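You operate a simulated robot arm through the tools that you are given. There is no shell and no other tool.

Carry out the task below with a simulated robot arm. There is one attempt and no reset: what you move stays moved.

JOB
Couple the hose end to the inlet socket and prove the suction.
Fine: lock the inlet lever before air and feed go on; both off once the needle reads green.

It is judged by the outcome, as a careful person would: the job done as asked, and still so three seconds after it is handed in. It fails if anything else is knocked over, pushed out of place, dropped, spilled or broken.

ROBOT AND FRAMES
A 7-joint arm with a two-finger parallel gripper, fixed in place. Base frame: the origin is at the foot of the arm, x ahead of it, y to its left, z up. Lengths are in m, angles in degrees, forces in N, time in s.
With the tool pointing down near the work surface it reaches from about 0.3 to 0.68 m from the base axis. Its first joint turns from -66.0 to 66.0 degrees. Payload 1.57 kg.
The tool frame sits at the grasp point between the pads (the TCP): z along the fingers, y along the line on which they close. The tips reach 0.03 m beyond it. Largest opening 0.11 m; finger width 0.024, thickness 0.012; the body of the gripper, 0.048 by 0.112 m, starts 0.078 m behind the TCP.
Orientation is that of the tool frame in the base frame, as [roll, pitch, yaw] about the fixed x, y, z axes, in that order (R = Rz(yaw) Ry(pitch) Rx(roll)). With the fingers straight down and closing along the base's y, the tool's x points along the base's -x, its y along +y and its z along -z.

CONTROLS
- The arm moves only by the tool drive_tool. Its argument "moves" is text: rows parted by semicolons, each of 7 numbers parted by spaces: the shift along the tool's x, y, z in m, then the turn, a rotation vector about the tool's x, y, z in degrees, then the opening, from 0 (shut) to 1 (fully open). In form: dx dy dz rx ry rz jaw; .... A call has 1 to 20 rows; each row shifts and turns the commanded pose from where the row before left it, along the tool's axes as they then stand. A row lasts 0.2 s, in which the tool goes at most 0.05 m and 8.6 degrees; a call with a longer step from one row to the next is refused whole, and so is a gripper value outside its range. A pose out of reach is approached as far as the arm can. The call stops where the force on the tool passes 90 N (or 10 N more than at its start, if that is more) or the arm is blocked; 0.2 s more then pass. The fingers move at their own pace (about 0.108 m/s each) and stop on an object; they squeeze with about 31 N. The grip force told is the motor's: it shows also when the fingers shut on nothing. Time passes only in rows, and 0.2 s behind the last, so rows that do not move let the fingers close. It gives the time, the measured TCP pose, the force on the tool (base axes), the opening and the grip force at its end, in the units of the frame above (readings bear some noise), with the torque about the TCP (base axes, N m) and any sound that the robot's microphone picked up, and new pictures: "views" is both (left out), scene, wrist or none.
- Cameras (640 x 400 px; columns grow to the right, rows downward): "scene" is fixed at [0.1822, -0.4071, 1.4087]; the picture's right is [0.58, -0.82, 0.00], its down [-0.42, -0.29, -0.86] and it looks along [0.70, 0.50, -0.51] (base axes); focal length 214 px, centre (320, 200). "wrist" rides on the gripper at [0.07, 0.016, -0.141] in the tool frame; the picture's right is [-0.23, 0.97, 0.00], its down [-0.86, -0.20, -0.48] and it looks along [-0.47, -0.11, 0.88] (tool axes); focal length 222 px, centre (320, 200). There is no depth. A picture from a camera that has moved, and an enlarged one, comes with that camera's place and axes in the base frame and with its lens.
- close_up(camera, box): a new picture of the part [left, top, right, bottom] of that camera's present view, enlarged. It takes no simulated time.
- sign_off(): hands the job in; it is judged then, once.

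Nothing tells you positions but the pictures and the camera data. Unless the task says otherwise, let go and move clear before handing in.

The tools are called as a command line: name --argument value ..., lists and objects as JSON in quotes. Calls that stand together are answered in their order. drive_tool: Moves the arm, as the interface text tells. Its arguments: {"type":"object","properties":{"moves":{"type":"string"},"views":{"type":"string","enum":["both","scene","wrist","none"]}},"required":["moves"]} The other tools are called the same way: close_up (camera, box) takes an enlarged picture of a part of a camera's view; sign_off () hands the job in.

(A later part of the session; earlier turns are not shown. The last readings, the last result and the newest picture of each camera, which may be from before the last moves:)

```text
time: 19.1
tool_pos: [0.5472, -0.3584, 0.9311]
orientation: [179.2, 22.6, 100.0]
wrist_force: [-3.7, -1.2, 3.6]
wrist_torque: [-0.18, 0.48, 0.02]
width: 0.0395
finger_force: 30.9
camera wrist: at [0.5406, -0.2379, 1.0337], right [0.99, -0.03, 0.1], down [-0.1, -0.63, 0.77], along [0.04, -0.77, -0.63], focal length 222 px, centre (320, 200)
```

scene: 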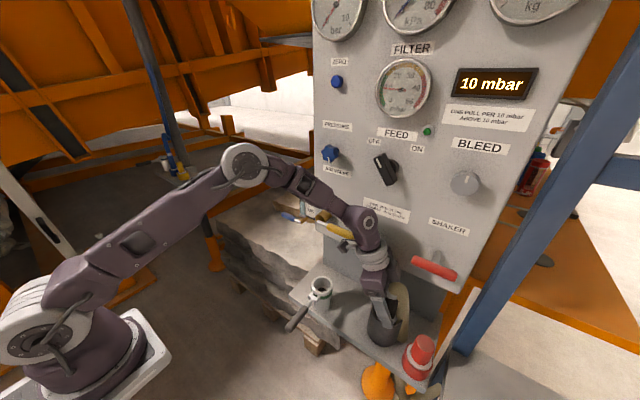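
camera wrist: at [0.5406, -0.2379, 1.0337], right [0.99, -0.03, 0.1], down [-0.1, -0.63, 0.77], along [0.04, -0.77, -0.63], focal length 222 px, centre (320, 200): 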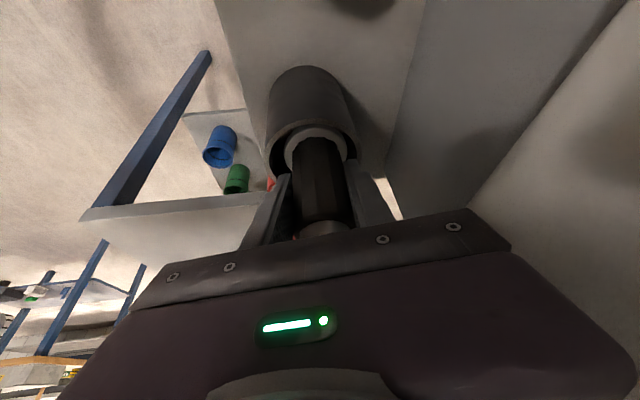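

Grip is firm at 0.0395 m and 31 N. Now I'll lift straight up in small steps.

drive_tool --moves "-0.0077 0.0003 -0.0185 0 0 0 0; -0.0077 0.0003 -0.0185 0 0 0 0; -0.0077 0.0003 -0.0185 0 0 0 0; -0.0058 0.0002 -0.0139 0 0 0 0; 0 0 0 0 0 0 0" --views "both"

close_up --camera "wrist" --box '[230, 60, 430, 240]'

close_up --camera "scene" --box '[350, 160, 450, 360]'

```text
time: 20.3
tool_pos: [0.5462, -0.3575, 1.0042]
orientation: [179.1, 22.7, 100.0]
wrist_force: [-0.3, -0.1, -3.3]
wrist_torque: [0.01, 0.03, -0.03]
width: 0.0391
finger_force: 30.8
camera wrist: at [0.5412, -0.2377, 1.1082], right [0.99, -0.03, 0.1], down [-0.1, -0.63, 0.77], along [0.04, -0.77, -0.63], focal length 222 px, centre (320, 200)
```

scene: 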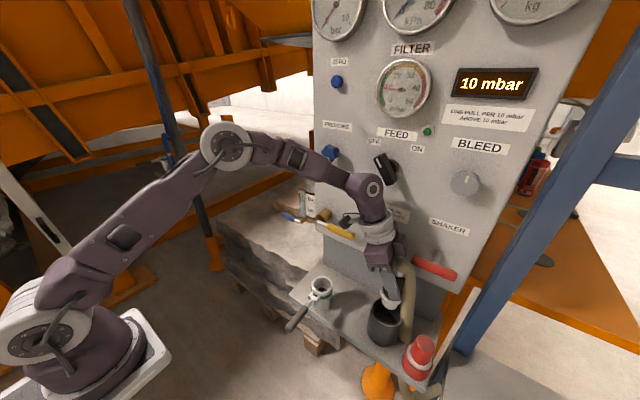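
wrist: 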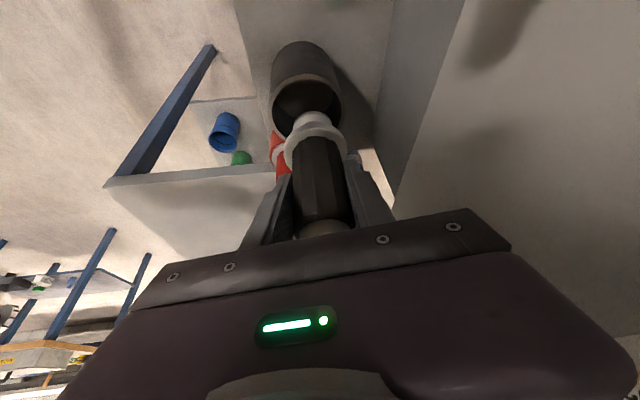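

```text
2.22 times, centred on (330, 150) of wrist
camera zoom: at [0.5412, -0.2377, 1.1082], right [0.99, -0.03, 0.1], down [-0.1, -0.63, 0.77], along [0.04, -0.77, -0.63], focal length 494 px, centre (298, 311)
```

zoom: 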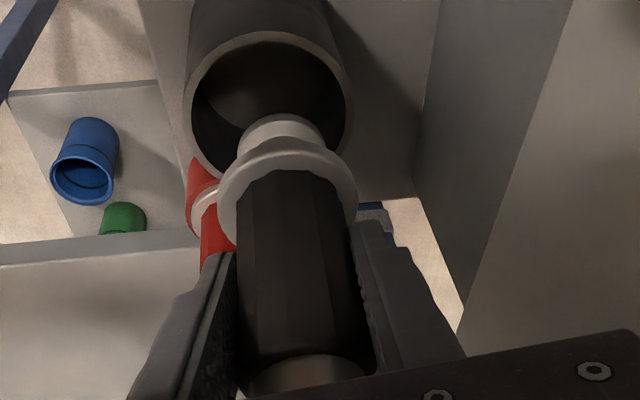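

```text
2.00 times, centred on (400, 260) of scene
camera zoom: at [0.1823, -0.4072, 1.4087], right [0.58, -0.82, 0.0], down [-0.42, -0.29, -0.86], along [0.7, 0.5, -0.51], focal length 429 px, centre (160, 80)
```

zoom: 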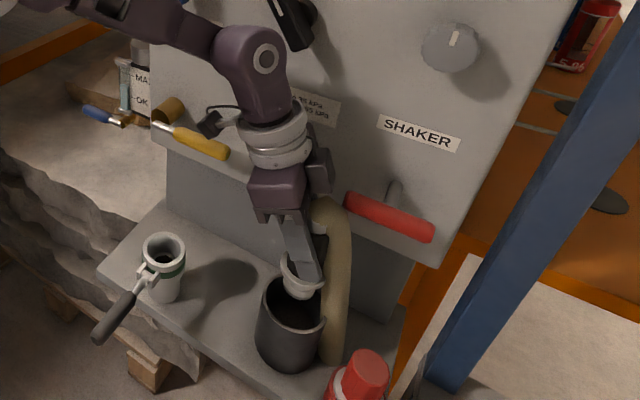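

The hose end is out of the holder. It has a short spigot of about 0.035 m diameter under a collar of about 0.055 m. I'll back away from the panel and rotate the hand to yaw≈135, so it stays clear of the yellow lever at the socket.

drive_tool --moves "0.0073 -0.0226 -0.0197 0 0 0 0; 0.0072 -0.0227 -0.0196 0 0 0 0; 0 0 0 -2.7 0.1 -6.46 0; 0 0 0 -2.7 0.1 -6.46 0; 0 0 0 -2.7 0.1 -6.46 0; 0 0 0 -2.7 0.1 -6.46 0; 0 0 0 -2.7 0.1 -6.46 0; 0 0 0 0 0 0 0" --views "both"

```text
time: 22.1
tool_pos: [0.4966, -0.3373, 1.0347]
orientation: [179.1, 22.6, 134.9]
wrist_force: [0.0, -0.5, -3.5]
wrist_torque: [-0.02, -0.01, -0.02]
width: 0.0393
finger_force: 31.3
camera wrist: at [0.4235, -0.2432, 1.1383], right [0.83, 0.54, 0.1], down [0.28, -0.58, 0.77], along [0.48, -0.61, -0.63], focal length 222 px, centre (320, 200)
```

scene: 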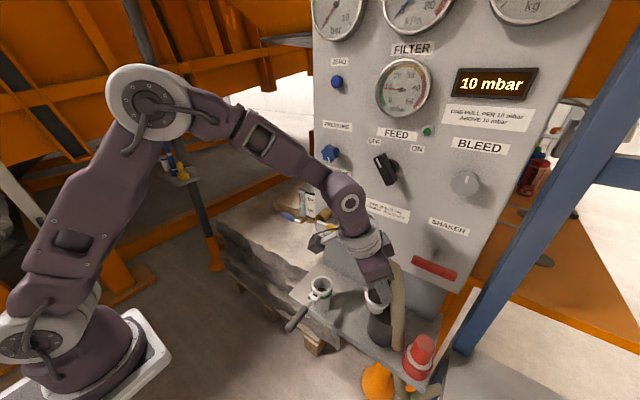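
wrist: 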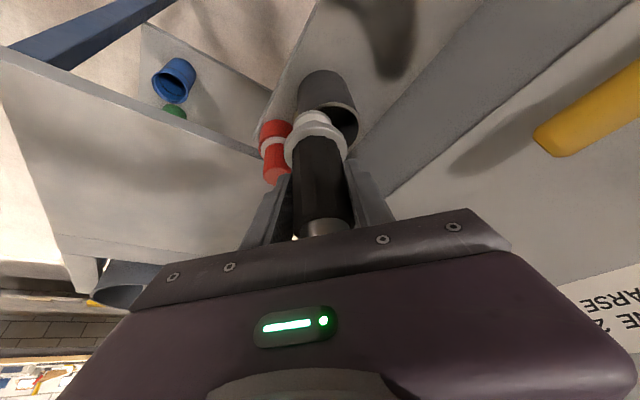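

The hose follows freely. I'll carry it over next to the socket at height 1.04 and look from there.

drive_tool --moves "0.0214 0.0249 -0.0103 0 0 0 0; 0.0214 0.0249 -0.0103 0 0 0 0; 0.0213 0.0249 -0.0103 0 0 0 0; 0.0213 0.0248 -0.0103 0 0 0 0; 0 0 0 0 0 0 0" --views "both"

close_up --camera "wrist" --box '[200, 20, 440, 240]'

close_up --camera "scene" --box '[260, 180, 400, 350]'

```text
time: 23.3
tool_pos: [0.4999, -0.2003, 1.0423]
orientation: [179.1, 22.6, 134.8]
wrist_force: [-0.2, -0.8, -4.1]
wrist_torque: [-0.05, 0.0, 0.0]
width: 0.0393
finger_force: 30.6
camera wrist: at [0.427, -0.1053, 1.1445], right [0.83, 0.54, 0.1], down [0.28, -0.58, 0.77], along [0.47, -0.61, -0.63], focal length 222 px, centre (320, 200)
```

scene: 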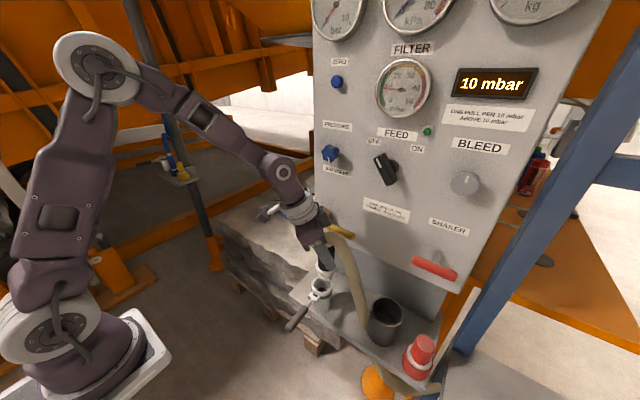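
wrist: 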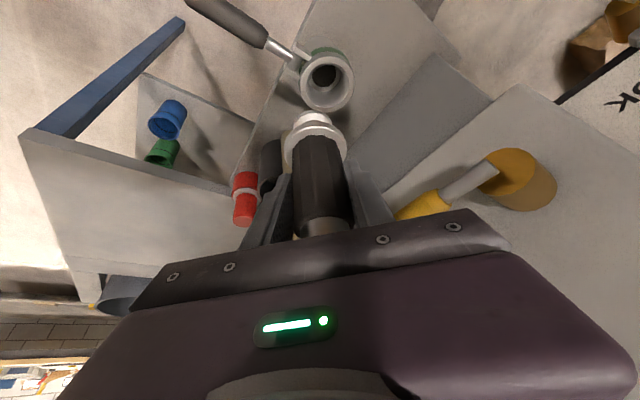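

```text
1.82 times, centred on (320, 130) of wrist
camera zoom: at [0.427, -0.1053, 1.1445], right [0.83, 0.54, 0.1], down [0.28, -0.58, 0.77], along [0.47, -0.61, -0.63], focal length 404 px, centre (320, 327)
```

zoom: 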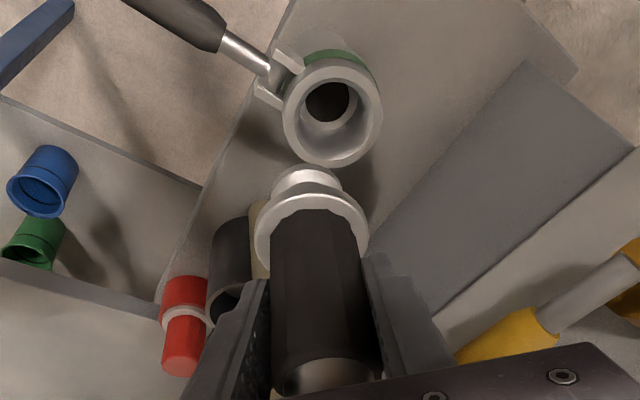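

```text
2.35 times, centred on (330, 265) of scene
camera zoom: at [0.1823, -0.4071, 1.4087], right [0.58, -0.82, 0.0], down [-0.42, -0.29, -0.86], along [0.7, 0.5, -0.51], focal length 505 px, centre (296, 47)
```

zoom: 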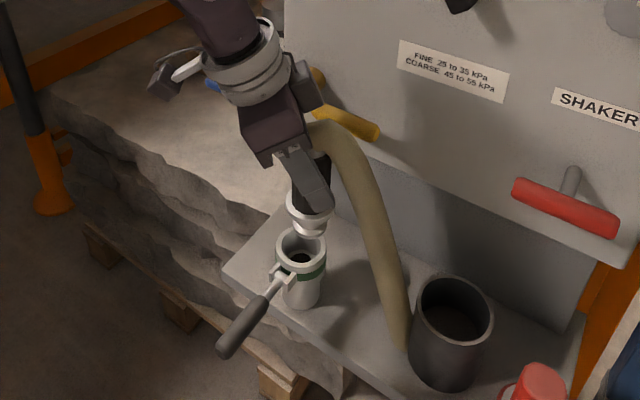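

I now place the socket mouth at (0.516, -0.178, 0.8825) and the hose collar axis at (0.5015, -0.1985). I'll shift over the socket, come partway down and check the alignment again.

drive_tool --moves "0.0077 0.012 0.0133 0 0 0 0; 0.0076 0.012 0.0132 0 0 0 0; 0 0 0 0 0 0 0" --views "both"

close_up --camera "wrist" --box '[260, 60, 400, 200]'

close_up --camera "scene" --box '[280, 230, 360, 320]'

```text
time: 24.1
tool_pos: [0.5137, -0.1795, 1.0104]
orientation: [179.1, 22.6, 134.8]
wrist_force: [0.3, -0.9, -3.9]
wrist_torque: [0.0, 0.0, -0.01]
width: 0.0392
finger_force: 31.4
camera wrist: at [0.441, -0.0853, 1.114], right [0.83, 0.54, 0.1], down [0.28, -0.58, 0.77], along [0.47, -0.61, -0.63], focal length 222 px, centre (320, 200)
```

scene: 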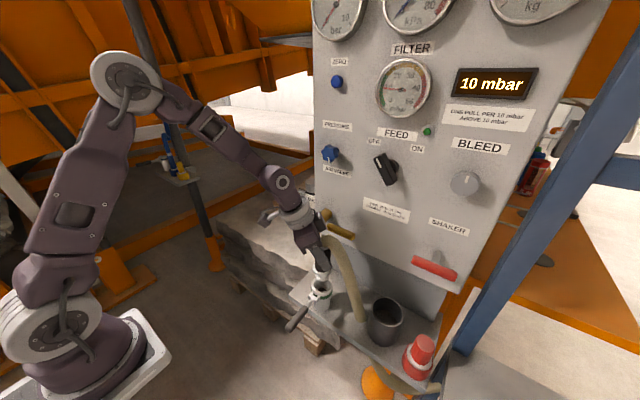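
wrist: 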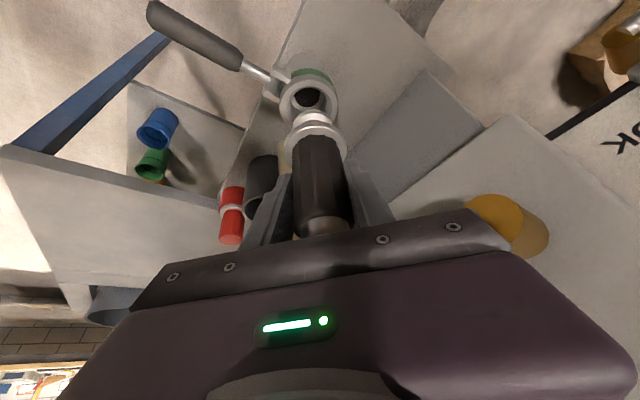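

```text
2.86 times, centred on (330, 130) of wrist
camera zoom: at [0.441, -0.0853, 1.114], right [0.83, 0.54, 0.1], down [0.28, -0.58, 0.77], along [0.47, -0.61, -0.63], focal length 635 px, centre (291, 400)
```

zoom: 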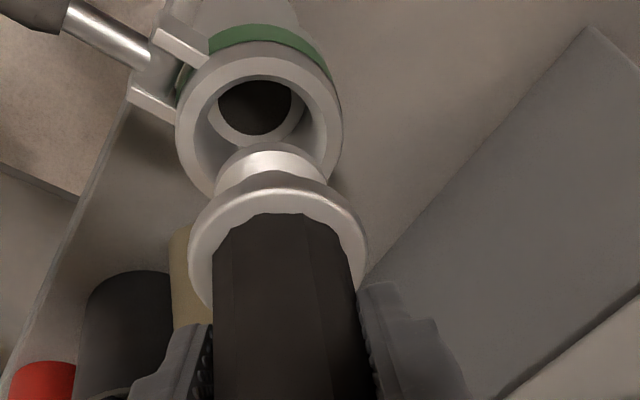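

```text
4.44 times, centred on (320, 275) of scene
camera zoom: at [0.1823, -0.4071, 1.4087], right [0.58, -0.82, 0.0], down [-0.42, -0.29, -0.86], along [0.7, 0.5, -0.51], focal length 953 px, centre (320, -133)
```

zoom: 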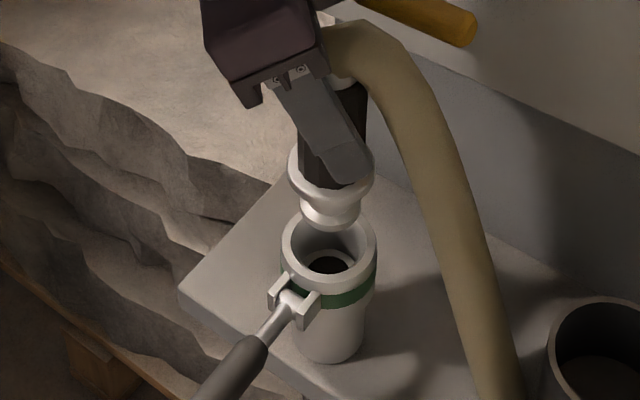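

Both views agree that the spigot is aligned with the socket to within about 2 mm. I'll lower it in small steps and watch the force.

drive_tool --moves "0.0038 -0.0001 0.0092 0 0 0 0; 0.0038 -0.0001 0.0092 0 0 0 0; 0.0038 -0.0001 0.0092 0 0 0 0; 0.0038 -0.0001 0.0092 0 0 0 0; 0 0 0 0 0 0 0" --views "both"

close_up --camera "wrist" --box '[260, 60, 400, 200]'

close_up --camera "scene" --box '[280, 230, 360, 320]'

```text
time: 25.3
tool_pos: [0.515, -0.1807, 0.971]
orientation: [179.2, 22.6, 134.8]
wrist_force: [-0.5, 0.3, -3.7]
wrist_torque: [-0.01, 0.0, 0.03]
width: 0.0394
finger_force: 30.7
camera wrist: at [0.441, -0.0857, 1.0745], right [0.83, 0.54, 0.1], down [0.28, -0.58, 0.77], along [0.47, -0.61, -0.63], focal length 222 px, centre (320, 200)
```

scene: 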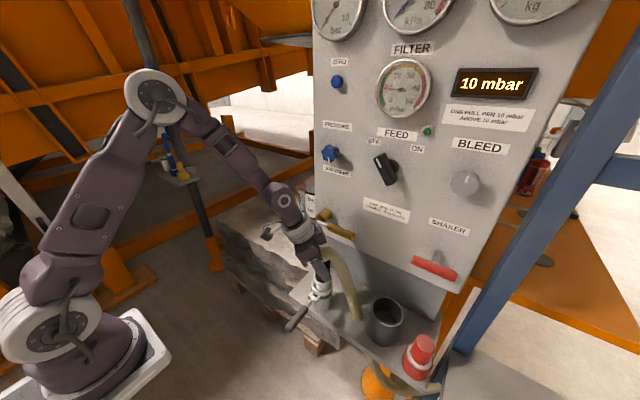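
wrist: 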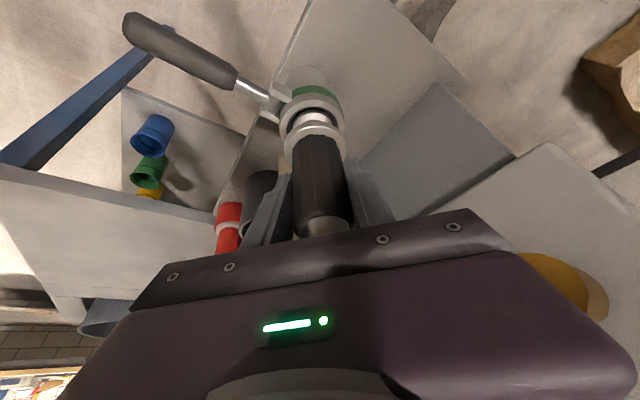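

```text
2.86 times, centred on (330, 130) of wrist
camera zoom: at [0.441, -0.0857, 1.0745], right [0.83, 0.54, 0.1], down [0.28, -0.58, 0.77], along [0.47, -0.61, -0.63], focal length 635 px, centre (291, 400)
```

zoom: 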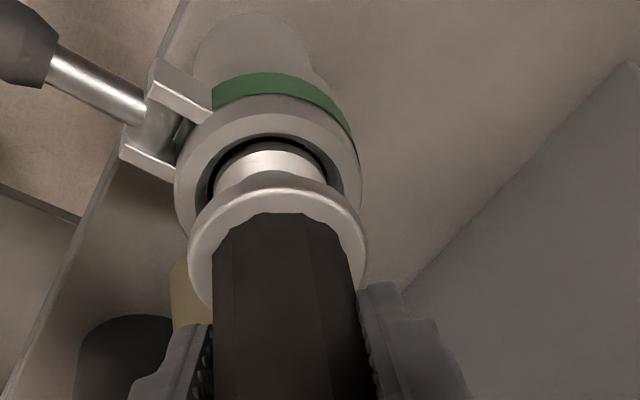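

```text
4.44 times, centred on (320, 275) of scene
camera zoom: at [0.1823, -0.4071, 1.4087], right [0.58, -0.82, 0.0], down [-0.42, -0.29, -0.86], along [0.7, 0.5, -0.51], focal length 953 px, centre (320, -133)
```

zoom: 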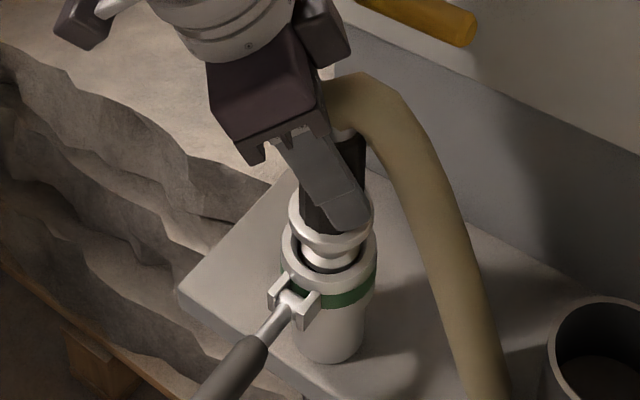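

The spigot is entering the mouth freely. I'll continue down until it seats.

drive_tool --moves "0.0038 -0.0001 0.0092 0 0 0 0; 0.0038 -0.0001 0.0092 0 0 0 0; 0 0 0 0 0 0 0" --views "scene"

close_up --camera "scene" --box '[280, 230, 360, 320]'

close_up --camera "wrist" --box '[260, 60, 400, 200]'

```text
time: 26.1
tool_pos: [0.5145, -0.1818, 0.9525]
orientation: [179.1, 22.7, 134.9]
wrist_force: [-0.8, -0.2, -3.9]
wrist_torque: [0.02, 0.0, -0.02]
width: 0.0393
finger_force: 31.0
```

scene: 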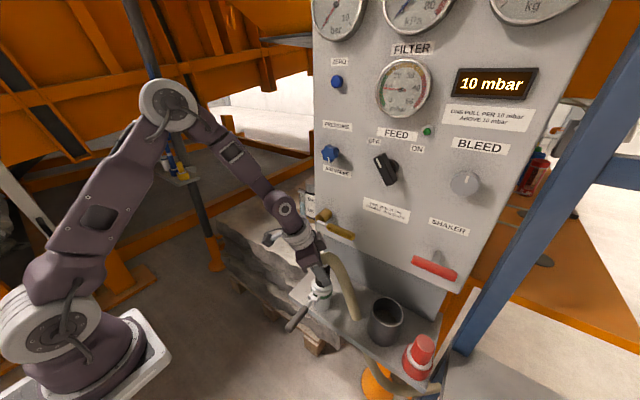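

```text
4.44 times, centred on (320, 275) of scene
camera zoom: at [0.1823, -0.4071, 1.4087], right [0.58, -0.82, 0.0], down [-0.42, -0.29, -0.86], along [0.7, 0.5, -0.51], focal length 953 px, centre (320, -133)
```

zoom: 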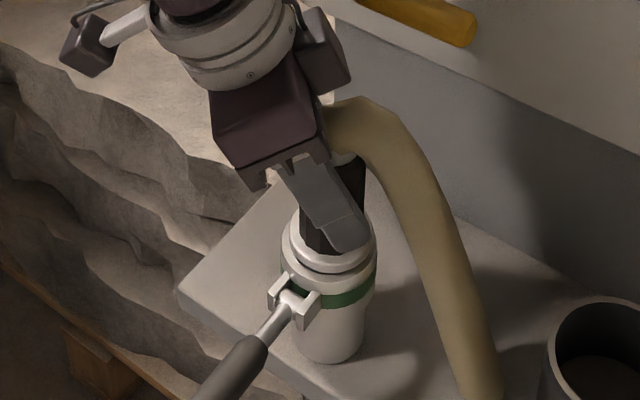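

```text
2.86 times, centred on (330, 130) of wrist
camera zoom: at [0.4414, -0.0856, 1.0549], right [0.83, 0.54, 0.1], down [0.28, -0.58, 0.77], along [0.47, -0.61, -0.63], focal length 635 px, centre (291, 400)
```

zoom: 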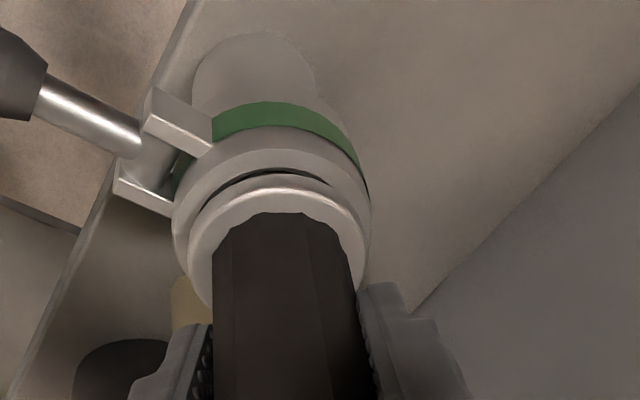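

drive_tool --moves "0.0019 0 0.0046 0 0 0 0; 0.0012 0 0.0028 0 0 0 0; 0 0 0 0 0 0 0" --views "none"

close_up --camera "scene" --box '[280, 230, 360, 320]'

close_up --camera "wrist" --box '[260, 60, 400, 200]'

```text
time: 26.9
tool_pos: [0.5156, -0.1824, 0.9445]
orientation: [179.0, 23.0, 134.9]
wrist_force: [-3.5, -3.6, 38.5]
wrist_torque: [-1.09, 0.55, -0.11]
width: 0.0394
finger_force: 31.0
```

```text
4.44 times, centred on (320, 275) of scene
camera zoom: at [0.1815, -0.407, 1.4089], right [0.58, -0.82, 0.0], down [-0.42, -0.29, -0.86], along [0.7, 0.5, -0.51], focal length 953 px, centre (320, -133)
```

zoom: 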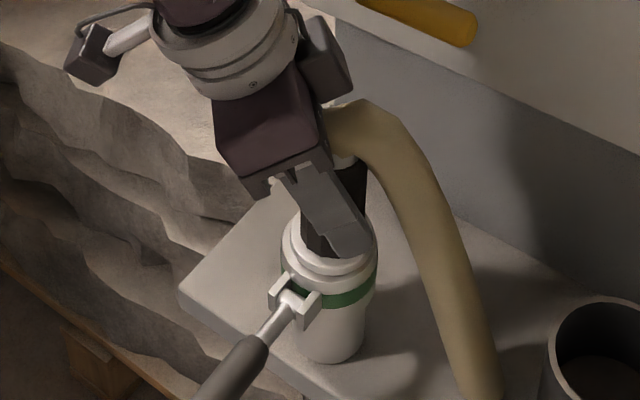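

```text
2.86 times, centred on (330, 130) of wrist
camera zoom: at [0.4418, -0.0864, 1.0482], right [0.83, 0.54, 0.1], down [0.28, -0.57, 0.77], along [0.48, -0.61, -0.63], focal length 635 px, centre (291, 400)
```

zoom: 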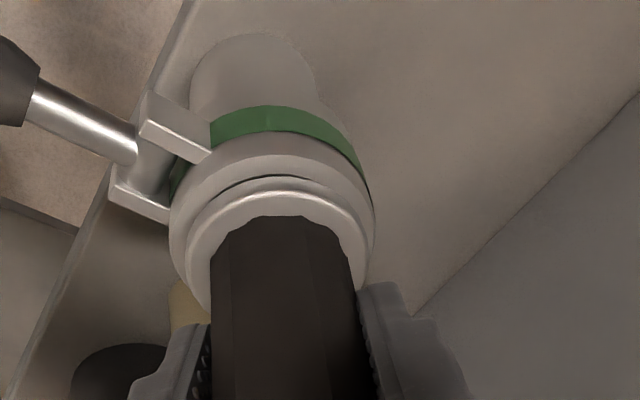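

The collar has landed with about 40 N, loaded on the -y side. I'll relax the push a little and check that it sits flush before releasing.

drive_tool --moves "-0.0012 0 -0.0028 0 0 0 0; 0 0 0 0 0 0 0" --views "none"

close_up --camera "wrist" --box '[280, 80, 370, 170]'

close_up --camera "scene" --box '[295, 255, 345, 310]'

```text
time: 27.5
tool_pos: [0.5129, -0.1793, 0.9446]
orientation: [179.2, 22.4, 135.0]
wrist_force: [1.3, -0.4, -2.2]
wrist_torque: [0.01, 0.07, 0.03]
width: 0.039
finger_force: 31.2
```

```text
4.44 times, centred on (325, 125) of wrist
camera zoom: at [0.4412, -0.0849, 1.0495], right [0.83, 0.54, 0.1], down [0.28, -0.58, 0.76], along [0.47, -0.61, -0.64], focal length 987 px, centre (298, 533)
```

zoom: 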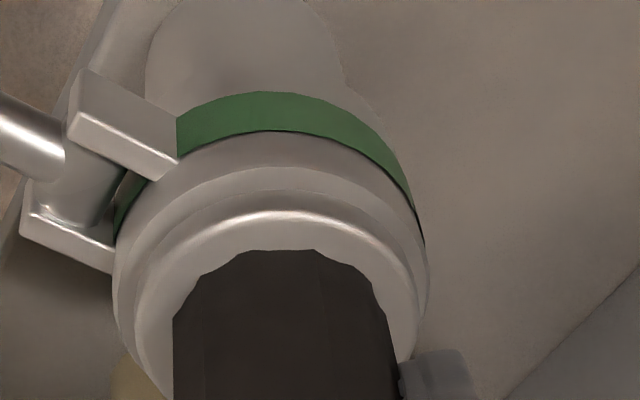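

```text
7.27 times, centred on (320, 282) of scene
camera zoom: at [0.1823, -0.4071, 1.4087], right [0.58, -0.82, 0.0], down [-0.42, -0.29, -0.86], along [0.7, 0.5, -0.51], focal length 1560 px, centre (320, -400)
```

zoom: 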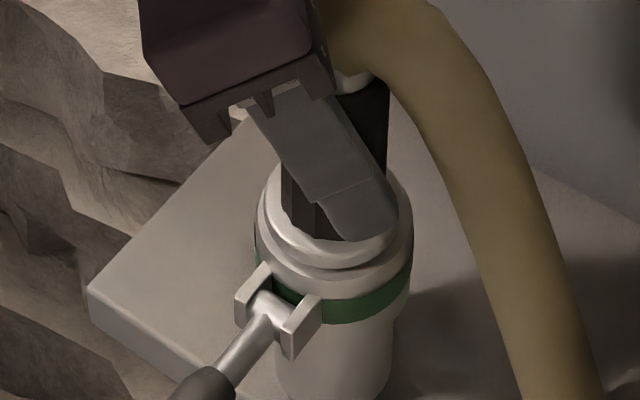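

The collar now sits flush on the rim with no side load. I'll open the fingers and back off along the tool axis.

drive_tool --moves "0 0 0 0 0 0 0.4; 0 0 0 0 0 0 0.68; 0 0 0 0 0 0 0.68; 0 0 -0.02 0 0 0 0.68; 0 0 -0.04 0 0 0 0.68; 0 0 -0.04 0 0 0 0.68; 0 0 0 0 0 0 0.68" --views "both"

close_up --camera "wrist" --box '[220, 60, 420, 220]'

close_up --camera "scene" --box '[275, 230, 365, 340]'

```text
time: 29.1
tool_pos: [0.4863, -0.1532, 1.0384]
orientation: [179.2, 22.6, 134.9]
wrist_force: [-0.3, -0.1, 0.0]
wrist_torque: [0.01, 0.02, 0.01]
width: 0.075
finger_force: 0.0
camera wrist: at [0.4131, -0.059, 1.1429], right [0.83, 0.54, 0.1], down [0.28, -0.58, 0.77], along [0.47, -0.61, -0.63], focal length 222 px, centre (320, 200)
```

scene: 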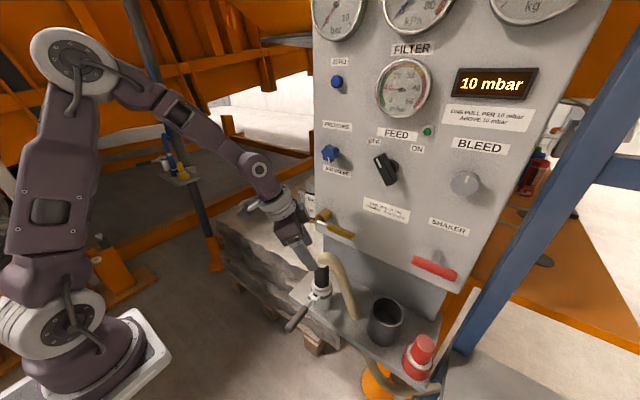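
wrist: 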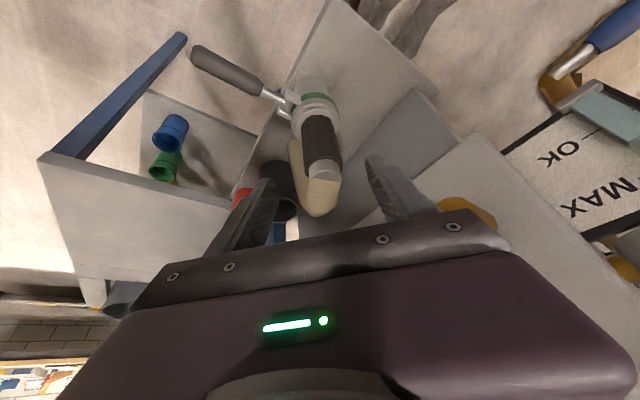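

```text
2.50 times, centred on (320, 140) of wrist
camera zoom: at [0.4131, -0.059, 1.1429], right [0.83, 0.54, 0.1], down [0.28, -0.58, 0.77], along [0.47, -0.61, -0.63], focal length 555 px, centre (320, 350)
```

zoom: 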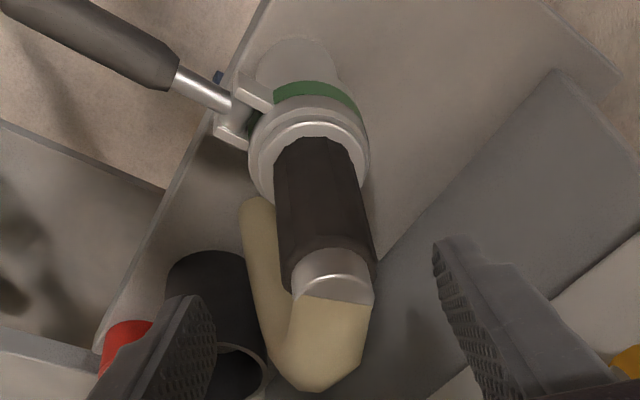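

```text
3.64 times, centred on (320, 285) of scene
camera zoom: at [0.1822, -0.4071, 1.4087], right [0.58, -0.82, 0.0], down [-0.42, -0.29, -0.86], along [0.7, 0.5, -0.51], focal length 780 px, centre (320, -109)
```

zoom: 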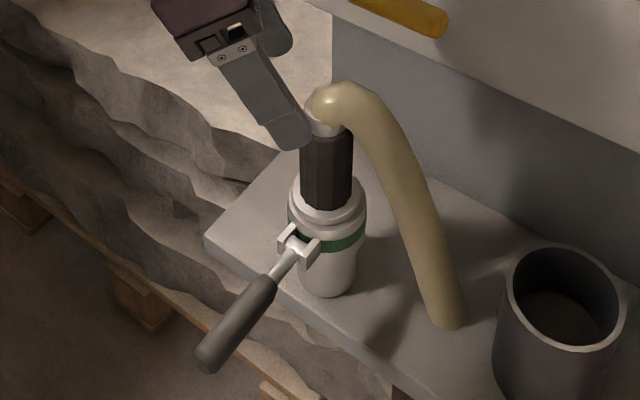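

The hose end is seated and standing on its own. The lever pivots on a y-axis pin at about (0.476, -0.179, 0.878) and sticks straight out along -x to about (0.37, -0.182, 0.87). I'll move back and up, turn the hand square and get ready to take the lever handle.

drive_tool --moves "0 0 -0.03 0 0 0 0.68; 0.0191 -0.0399 -0.0086 0 0 0 0.68; 0.0191 -0.0399 -0.0086 0 0 0 0.68; 0 0 0 -2.9 0.11 -6.92 0.6; 0 0 0 -2.9 0.11 -6.92 0.5; 0 0 0 -2.9 0.11 -6.92 0.5; 0 0 0 -2.9 0.11 -6.92 0.5; 0 0 0 -2.9 0.11 -6.92 0.5; 0 0 0 -2.9 0.11 -6.92 0.5; 0 0 0 0 0 0 0.5" --views "both"

close_up --camera "wrist" --box '[220, 20, 460, 220]'

```text
time: 31.3
tool_pos: [0.3916, -0.1749, 1.0667]
orientation: [179.0, 22.6, -180.0]
wrist_force: [0.6, 0.3, 0.2]
wrist_torque: [-0.02, 0.01, -0.02]
width: 0.055
finger_force: 0.1
camera wrist: at [0.2739, -0.1588, 1.1704], right [0.21, 0.97, 0.1], down [0.61, -0.21, 0.77], along [0.77, -0.1, -0.63], focal length 222 px, centre (320, 200)
```

scene: 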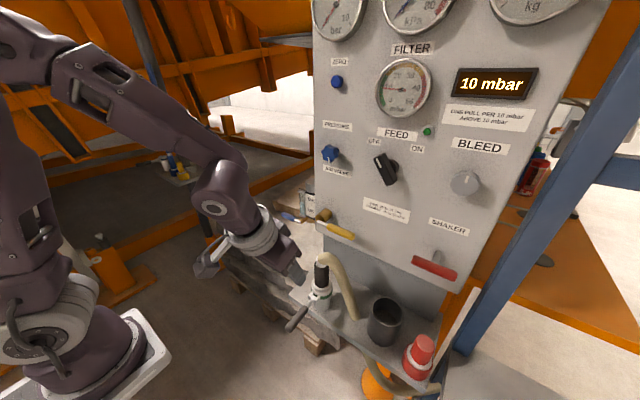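
wrist: 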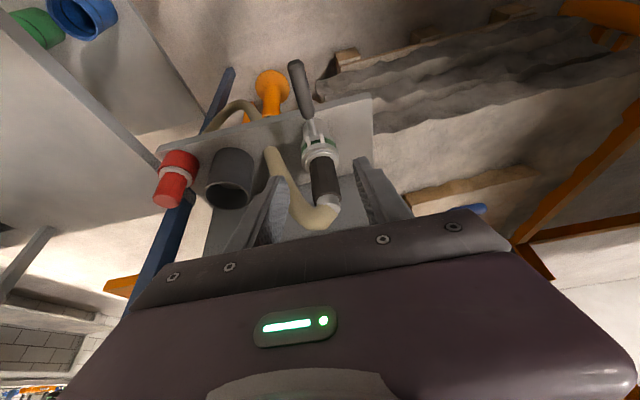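

```text
2.00 times, centred on (340, 120) of wrist
camera zoom: at [0.2739, -0.1588, 1.1704], right [0.21, 0.97, 0.1], down [0.61, -0.21, 0.77], along [0.77, -0.1, -0.63], focal length 444 px, centre (280, 360)
```

zoom: 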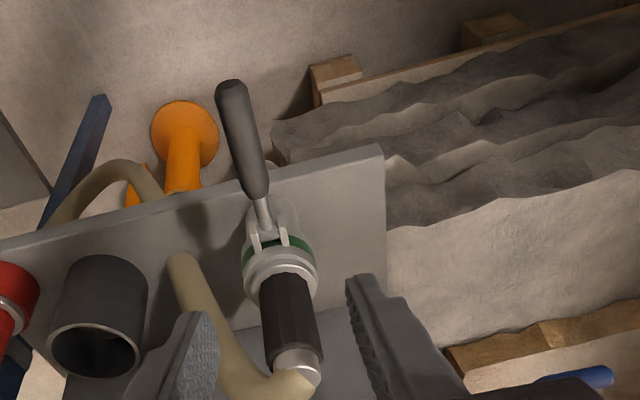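

The lever handle runs from x≈0.372 to 0.442 at y≈-0.179, z≈0.873. I'll descend with the fingers either side of it.

drive_tool --moves "0.0139 -0.002 0.0363 0 0 0 0.5; 0.0139 -0.002 0.0363 0 0 0 0.5; 0.0139 -0.002 0.0363 0 0 0 0.5; 0.0144 -0.0006 0.0346 0 0 0 0.5; 0 0 0 0 0 0 0.5" --views "both"

close_up --camera "wrist" --box '[220, 60, 420, 240]'

```text
time: 32.5
tool_pos: [0.3971, -0.1768, 0.9125]
orientation: [179.0, 22.7, 179.8]
wrist_force: [0.9, 0.4, 0.8]
wrist_torque: [-0.02, -0.03, 0.02]
width: 0.0548
finger_force: 0.1
camera wrist: at [0.2772, -0.1629, 1.0152], right [0.21, 0.97, 0.1], down [0.61, -0.21, 0.77], along [0.77, -0.1, -0.63], focal length 222 px, centre (320, 200)
```

scene: 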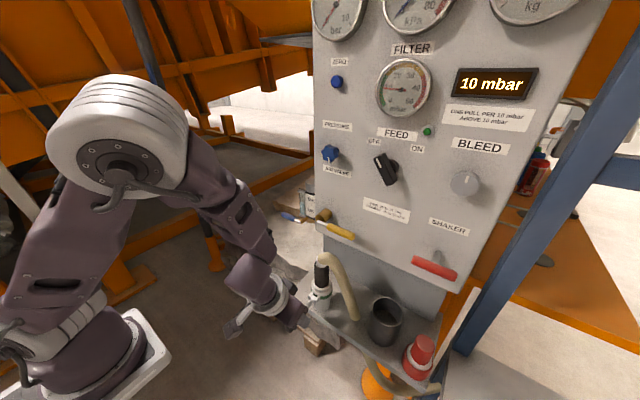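
wrist: 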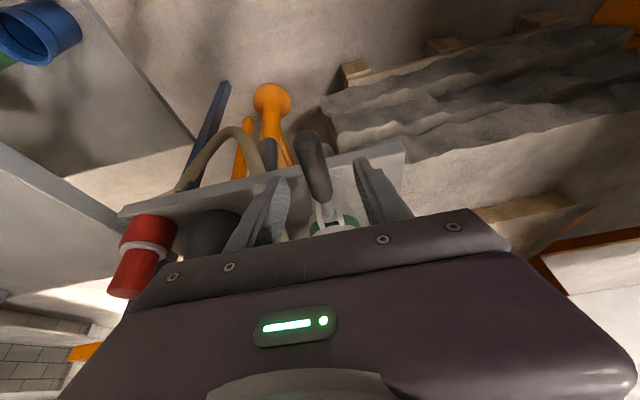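

```text
2.22 times, centred on (320, 150) of wrist
camera zoom: at [0.2772, -0.1629, 1.0152], right [0.21, 0.97, 0.1], down [0.61, -0.21, 0.77], along [0.77, -0.1, -0.63], focal length 494 px, centre (320, 311)
```

zoom: 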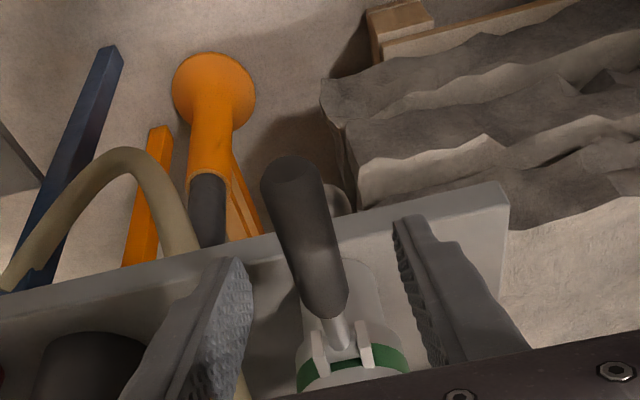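

The handle is centred between the fingers. I'll go down the rest of the way and grip it.

drive_tool --moves "0.0075 -0.0015 0.018 0 0 0 0.5; 0.0075 -0.0003 0.018 0 0 0 0.5; 0 0 0 0 0 0 0.1; 0 0 0 0 0 0 0; 0 0 0 0 0 0 0" --views "both"

close_up --camera "wrist" --box '[220, 60, 420, 240]'

```text
time: 33.7
tool_pos: [0.3953, -0.1794, 0.874]
orientation: [179.2, 22.5, 179.8]
wrist_force: [3.8, -5.7, -1.7]
wrist_torque: [-0.02, 0.12, -0.12]
width: 0.0203
finger_force: 34.0
camera wrist: at [0.2771, -0.1649, 0.977], right [0.21, 0.97, 0.1], down [0.61, -0.21, 0.77], along [0.77, -0.1, -0.63], focal length 222 px, centre (320, 200)
```

scene: 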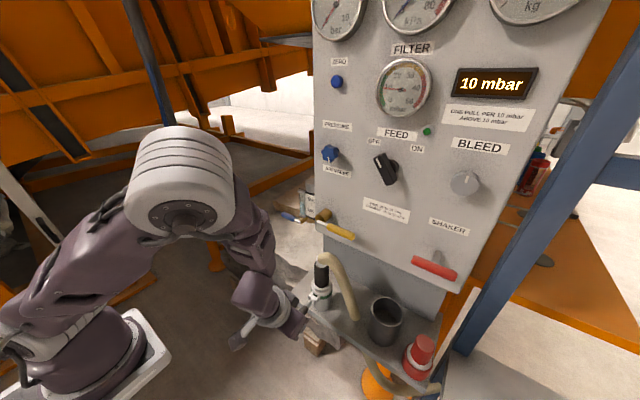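
wrist: 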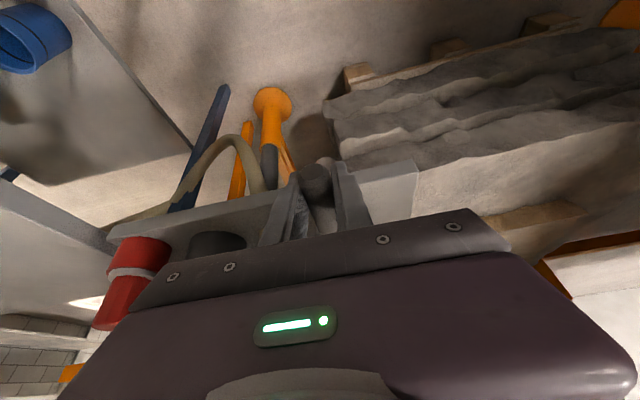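

```text
2.22 times, centred on (320, 150) of wrist
camera zoom: at [0.2771, -0.1649, 0.977], right [0.21, 0.97, 0.1], down [0.61, -0.21, 0.77], along [0.77, -0.1, -0.63], focal length 494 px, centre (320, 311)
```

zoom: 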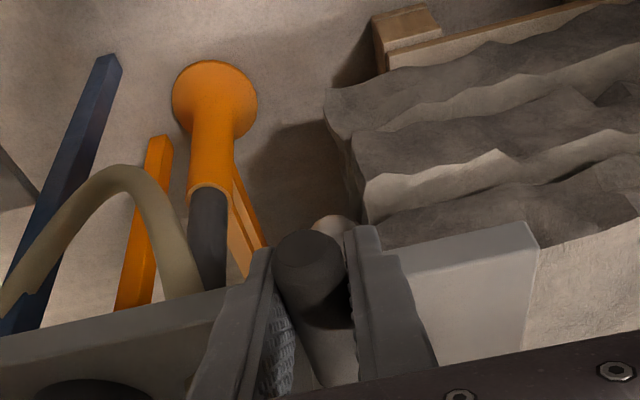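

The handle is gripped at 0.020 m. I'll test which way it turns with a small upward nudge and watch the force.

drive_tool --moves "-0.0012 0 -0.0028 0 0 0 0; -0.0019 0 -0.0046 0 0 0 0; 0 0 0 0 0 0 0" --views "none"

```text
time: 34.5
tool_pos: [0.3956, -0.18, 0.8804]
orientation: [179.0, 22.5, 179.7]
wrist_force: [-2.1, -18.2, -45.0]
wrist_torque: [0.07, -0.17, 0.01]
width: 0.0207
finger_force: 34.4
```

close_up --camera "scene" --box '[270, 250, 360, 340]'

close_up --camera "wrist" --box '[260, 120, 380, 240]'

```text
4.44 times, centred on (315, 295) of scene
camera zoom: at [0.1827, -0.4078, 1.4084], right [0.58, -0.82, 0.0], down [-0.42, -0.29, -0.86], along [0.7, 0.5, -0.51], focal length 953 px, centre (342, -222)
```

zoom: 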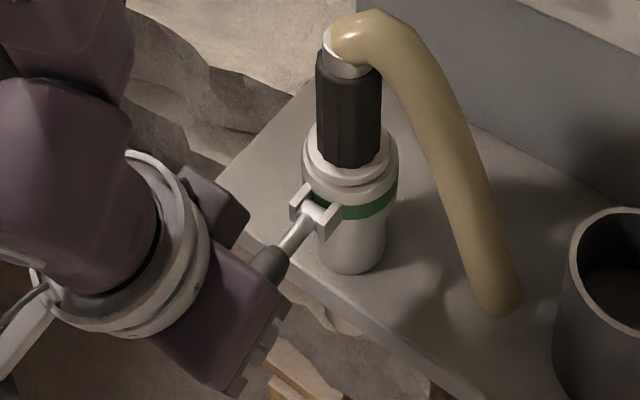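

```text
3.33 times, centred on (320, 180) of wrist
camera zoom: at [0.2766, -0.1649, 0.9847], right [0.21, 0.97, 0.1], down [0.61, -0.21, 0.77], along [0.77, -0.1, -0.64], focal length 740 px, centre (320, 267)
```

zoom: 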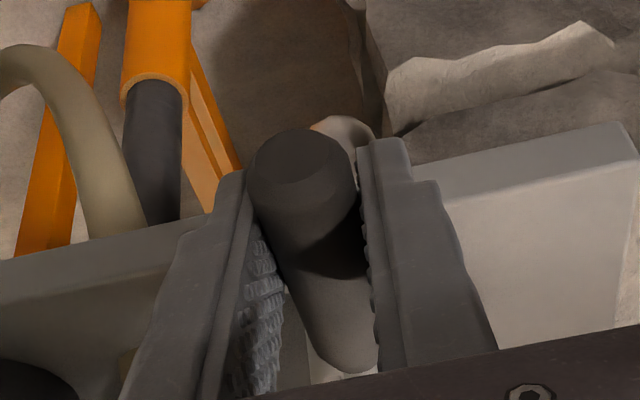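

The lever did not move up: the pads slipped at 45 N, so that is its stop. I'll nudge downwards instead.

drive_tool --moves "0.0031 0 0.0074 0 0 0 0; 0.0023 0 0.0055 0 0 0 0; 0.0023 0 0.0055 0 0 0 0; 0 0 0 0 0 0 0" --views "none"

close_up --camera "scene" --box '[270, 250, 360, 340]'

close_up --camera "wrist" --box '[260, 120, 380, 240]'

```text
time: 35.5
tool_pos: [0.3976, -0.18, 0.864]
orientation: [179.2, 22.9, 179.9]
wrist_force: [10.8, -18.3, 14.6]
wrist_torque: [-0.11, -0.98, 0.05]
width: 0.0205
finger_force: 33.9
```

```text
4.44 times, centred on (315, 295) of scene
camera zoom: at [0.1823, -0.4075, 1.4086], right [0.58, -0.82, 0.0], down [-0.42, -0.29, -0.86], along [0.7, 0.5, -0.51], focal length 953 px, centre (342, -222)
```

zoom: 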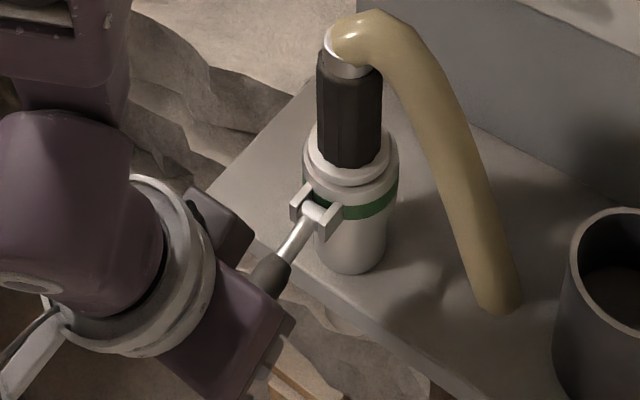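

```text
3.33 times, centred on (320, 180) of wrist
camera zoom: at [0.2786, -0.1649, 0.9654], right [0.2, 0.97, 0.1], down [0.6, -0.21, 0.77], along [0.77, -0.1, -0.63], focal length 740 px, centre (320, 267)
```

zoom: 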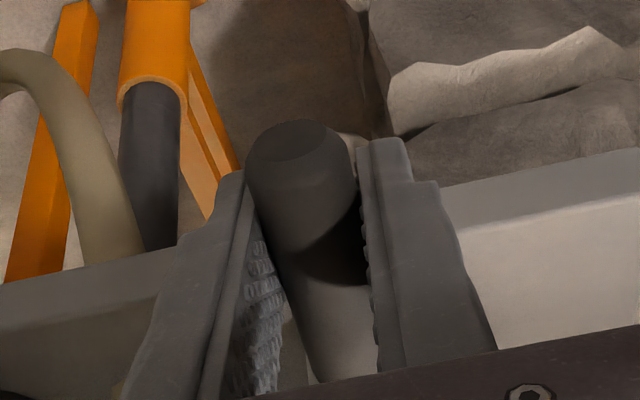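

The lever yields downward, so that is the locking direction. I'll follow its arc about the pin at (0.476, 0.878), turning the hand with it a little at a time.

drive_tool --moves "0.0008 0 0.0055 0 -4 0 0; 0.0009 0 0.0055 0 -4 0 0; 0.0008 0 0.0055 0 -4 0 0; 0.0009 0 0.0055 0 -4 0 0; 0 0 0 0 0 0 0" --views "scene"

close_up --camera "scene" --box '[270, 250, 360, 340]'

close_up --camera "wrist" --box '[240, 100, 400, 240]'

```text
time: 36.7
tool_pos: [0.4046, -0.1793, 0.8411]
orientation: [179.0, 39.0, 179.5]
wrist_force: [29.0, -16.5, 6.6]
wrist_torque: [-0.1, 0.51, 0.35]
width: 0.0204
finger_force: 33.8
```

scene: 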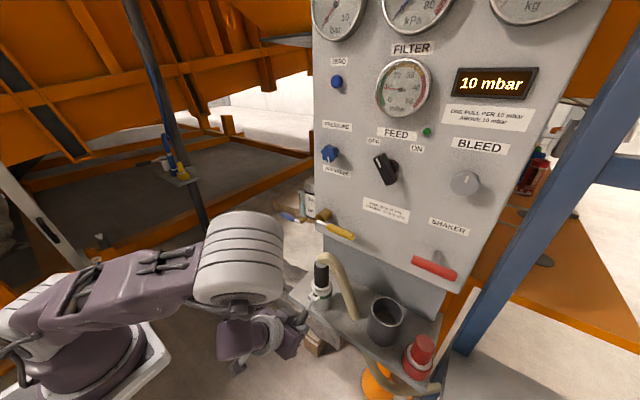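

```text
4.44 times, centred on (315, 295) of scene
camera zoom: at [0.1828, -0.4075, 1.4085], right [0.58, -0.82, 0.0], down [-0.42, -0.29, -0.86], along [0.7, 0.5, -0.51], focal length 953 px, centre (342, -222)
```

zoom: 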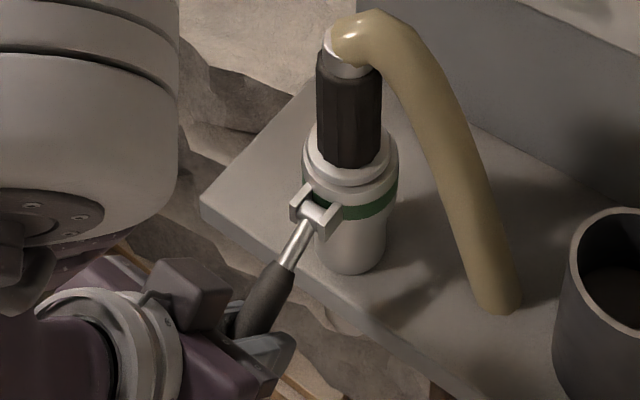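

```text
2.86 times, centred on (320, 170) of wrist
camera zoom: at [0.2621, -0.1641, 0.9071], right [0.18, 0.97, 0.16], down [0.37, -0.21, 0.91], along [0.91, -0.1, -0.39], focal length 635 px, centre (320, 286)
```

zoom: 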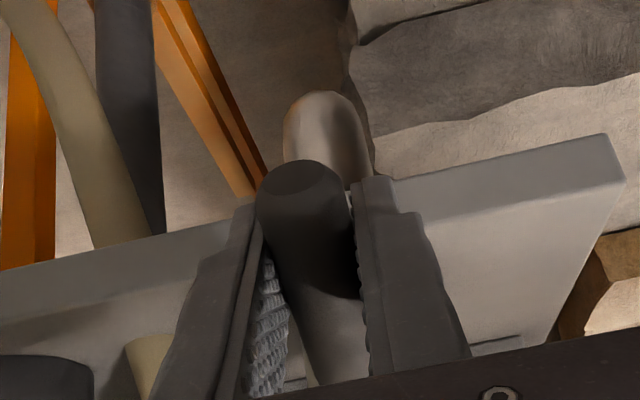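

The lever is swinging down smoothly. I'll continue the arc with a small inward correction to take out the radial pull.

drive_tool --moves "-0.0007 0 0.0068 0 -4 0 0; 0.0009 0 0.0055 0 -4 0 0; 0.0008 0 0.0055 0 -4 0 0; 0.0009 0 0.0055 0 -4 0 0; 0 0 0 0 0 0 0" --views "scene"

close_up --camera "scene" --box '[270, 250, 360, 340]'

close_up --camera "wrist" --box '[240, 100, 400, 240]'

```text
time: 37.9
tool_pos: [0.417, -0.1791, 0.8222]
orientation: [178.5, 54.6, 178.8]
wrist_force: [5.7, -32.8, 1.6]
wrist_torque: [-0.42, 0.17, 0.45]
width: 0.0205
finger_force: 33.9
```

scene: 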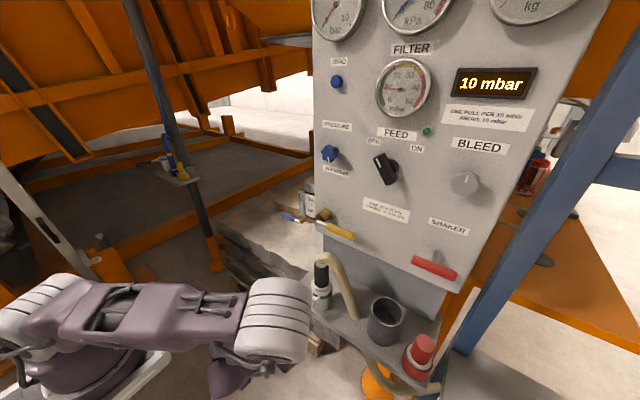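

```text
4.44 times, centred on (315, 295) of scene
camera zoom: at [0.1823, -0.4078, 1.4085], right [0.58, -0.82, 0.0], down [-0.42, -0.29, -0.86], along [0.7, 0.5, -0.51], focal length 953 px, centre (342, -222)
```

zoom: 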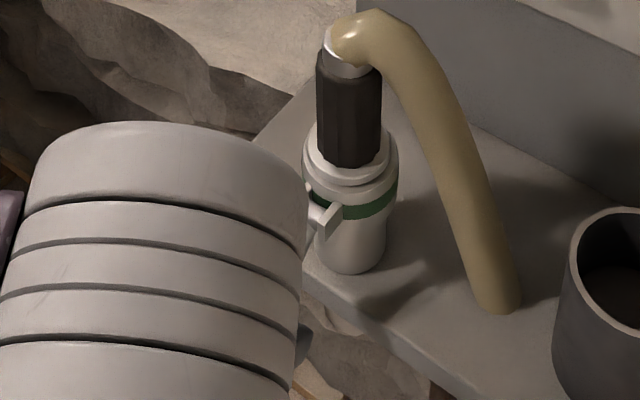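

```text
2.86 times, centred on (320, 170) of wrist
camera zoom: at [0.2626, -0.1632, 0.8471], right [0.13, 0.97, 0.2], down [0.1, -0.21, 0.97], along [0.99, -0.11, -0.13], focal length 635 px, centre (320, 286)
```

zoom: 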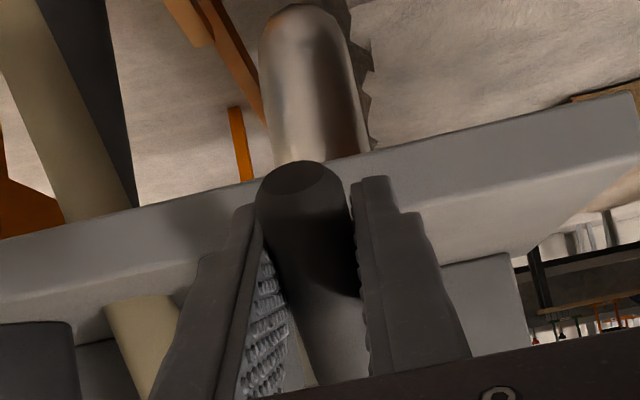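

The lever is about 45° down. I'll carry on along the arc in small steps with the hand orientation fixed, easing a slight sideways load, and watch the elbow clearance.

drive_tool --moves "0.0008 -0.001 0.007 0 0 0 0; 0.0008 -0.0005 0.007 0 0 0 0; 0 0 0 0 0 0 0" --views "both"

close_up --camera "wrist" --box '[240, 100, 400, 240]'

```text
time: 38.7
tool_pos: [0.4279, -0.1806, 0.8126]
orientation: [178.3, 54.5, 178.7]
wrist_force: [-12.3, -29.1, 3.7]
wrist_torque: [-0.41, -0.99, 0.46]
width: 0.0207
finger_force: 34.5
camera wrist: at [0.2729, -0.1637, 0.838], right [0.13, 0.97, 0.2], down [0.11, -0.21, 0.97], along [0.99, -0.1, -0.13], focal length 222 px, centre (320, 200)
```

scene: 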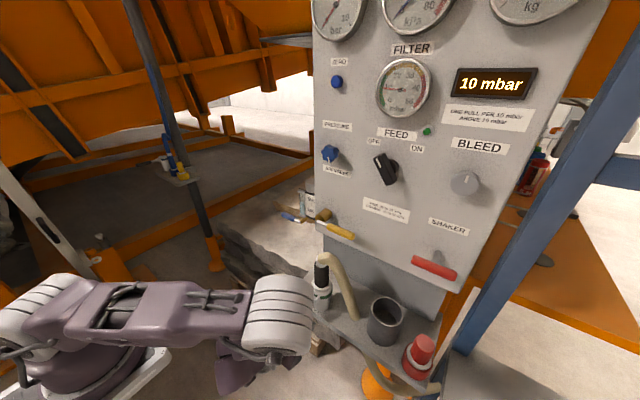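
wrist: 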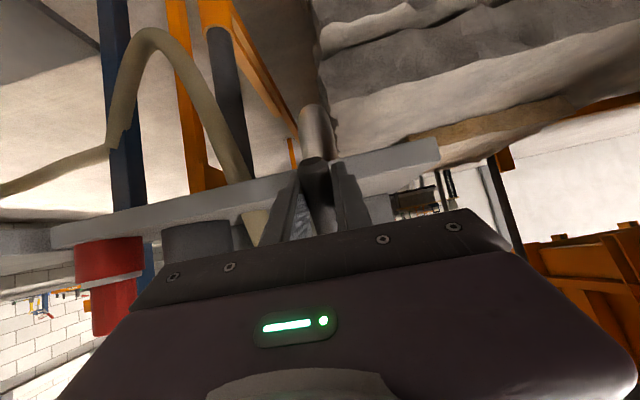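

```text
2.86 times, centred on (320, 170) of wrist
camera zoom: at [0.2729, -0.1637, 0.838], right [0.13, 0.97, 0.2], down [0.11, -0.21, 0.97], along [0.99, -0.1, -0.13], focal length 635 px, centre (320, 286)
```

zoom: 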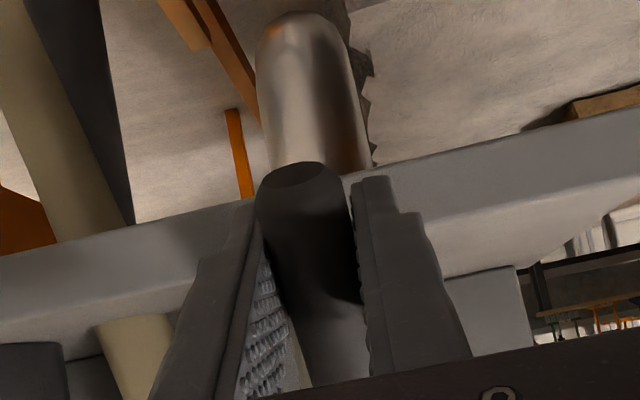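

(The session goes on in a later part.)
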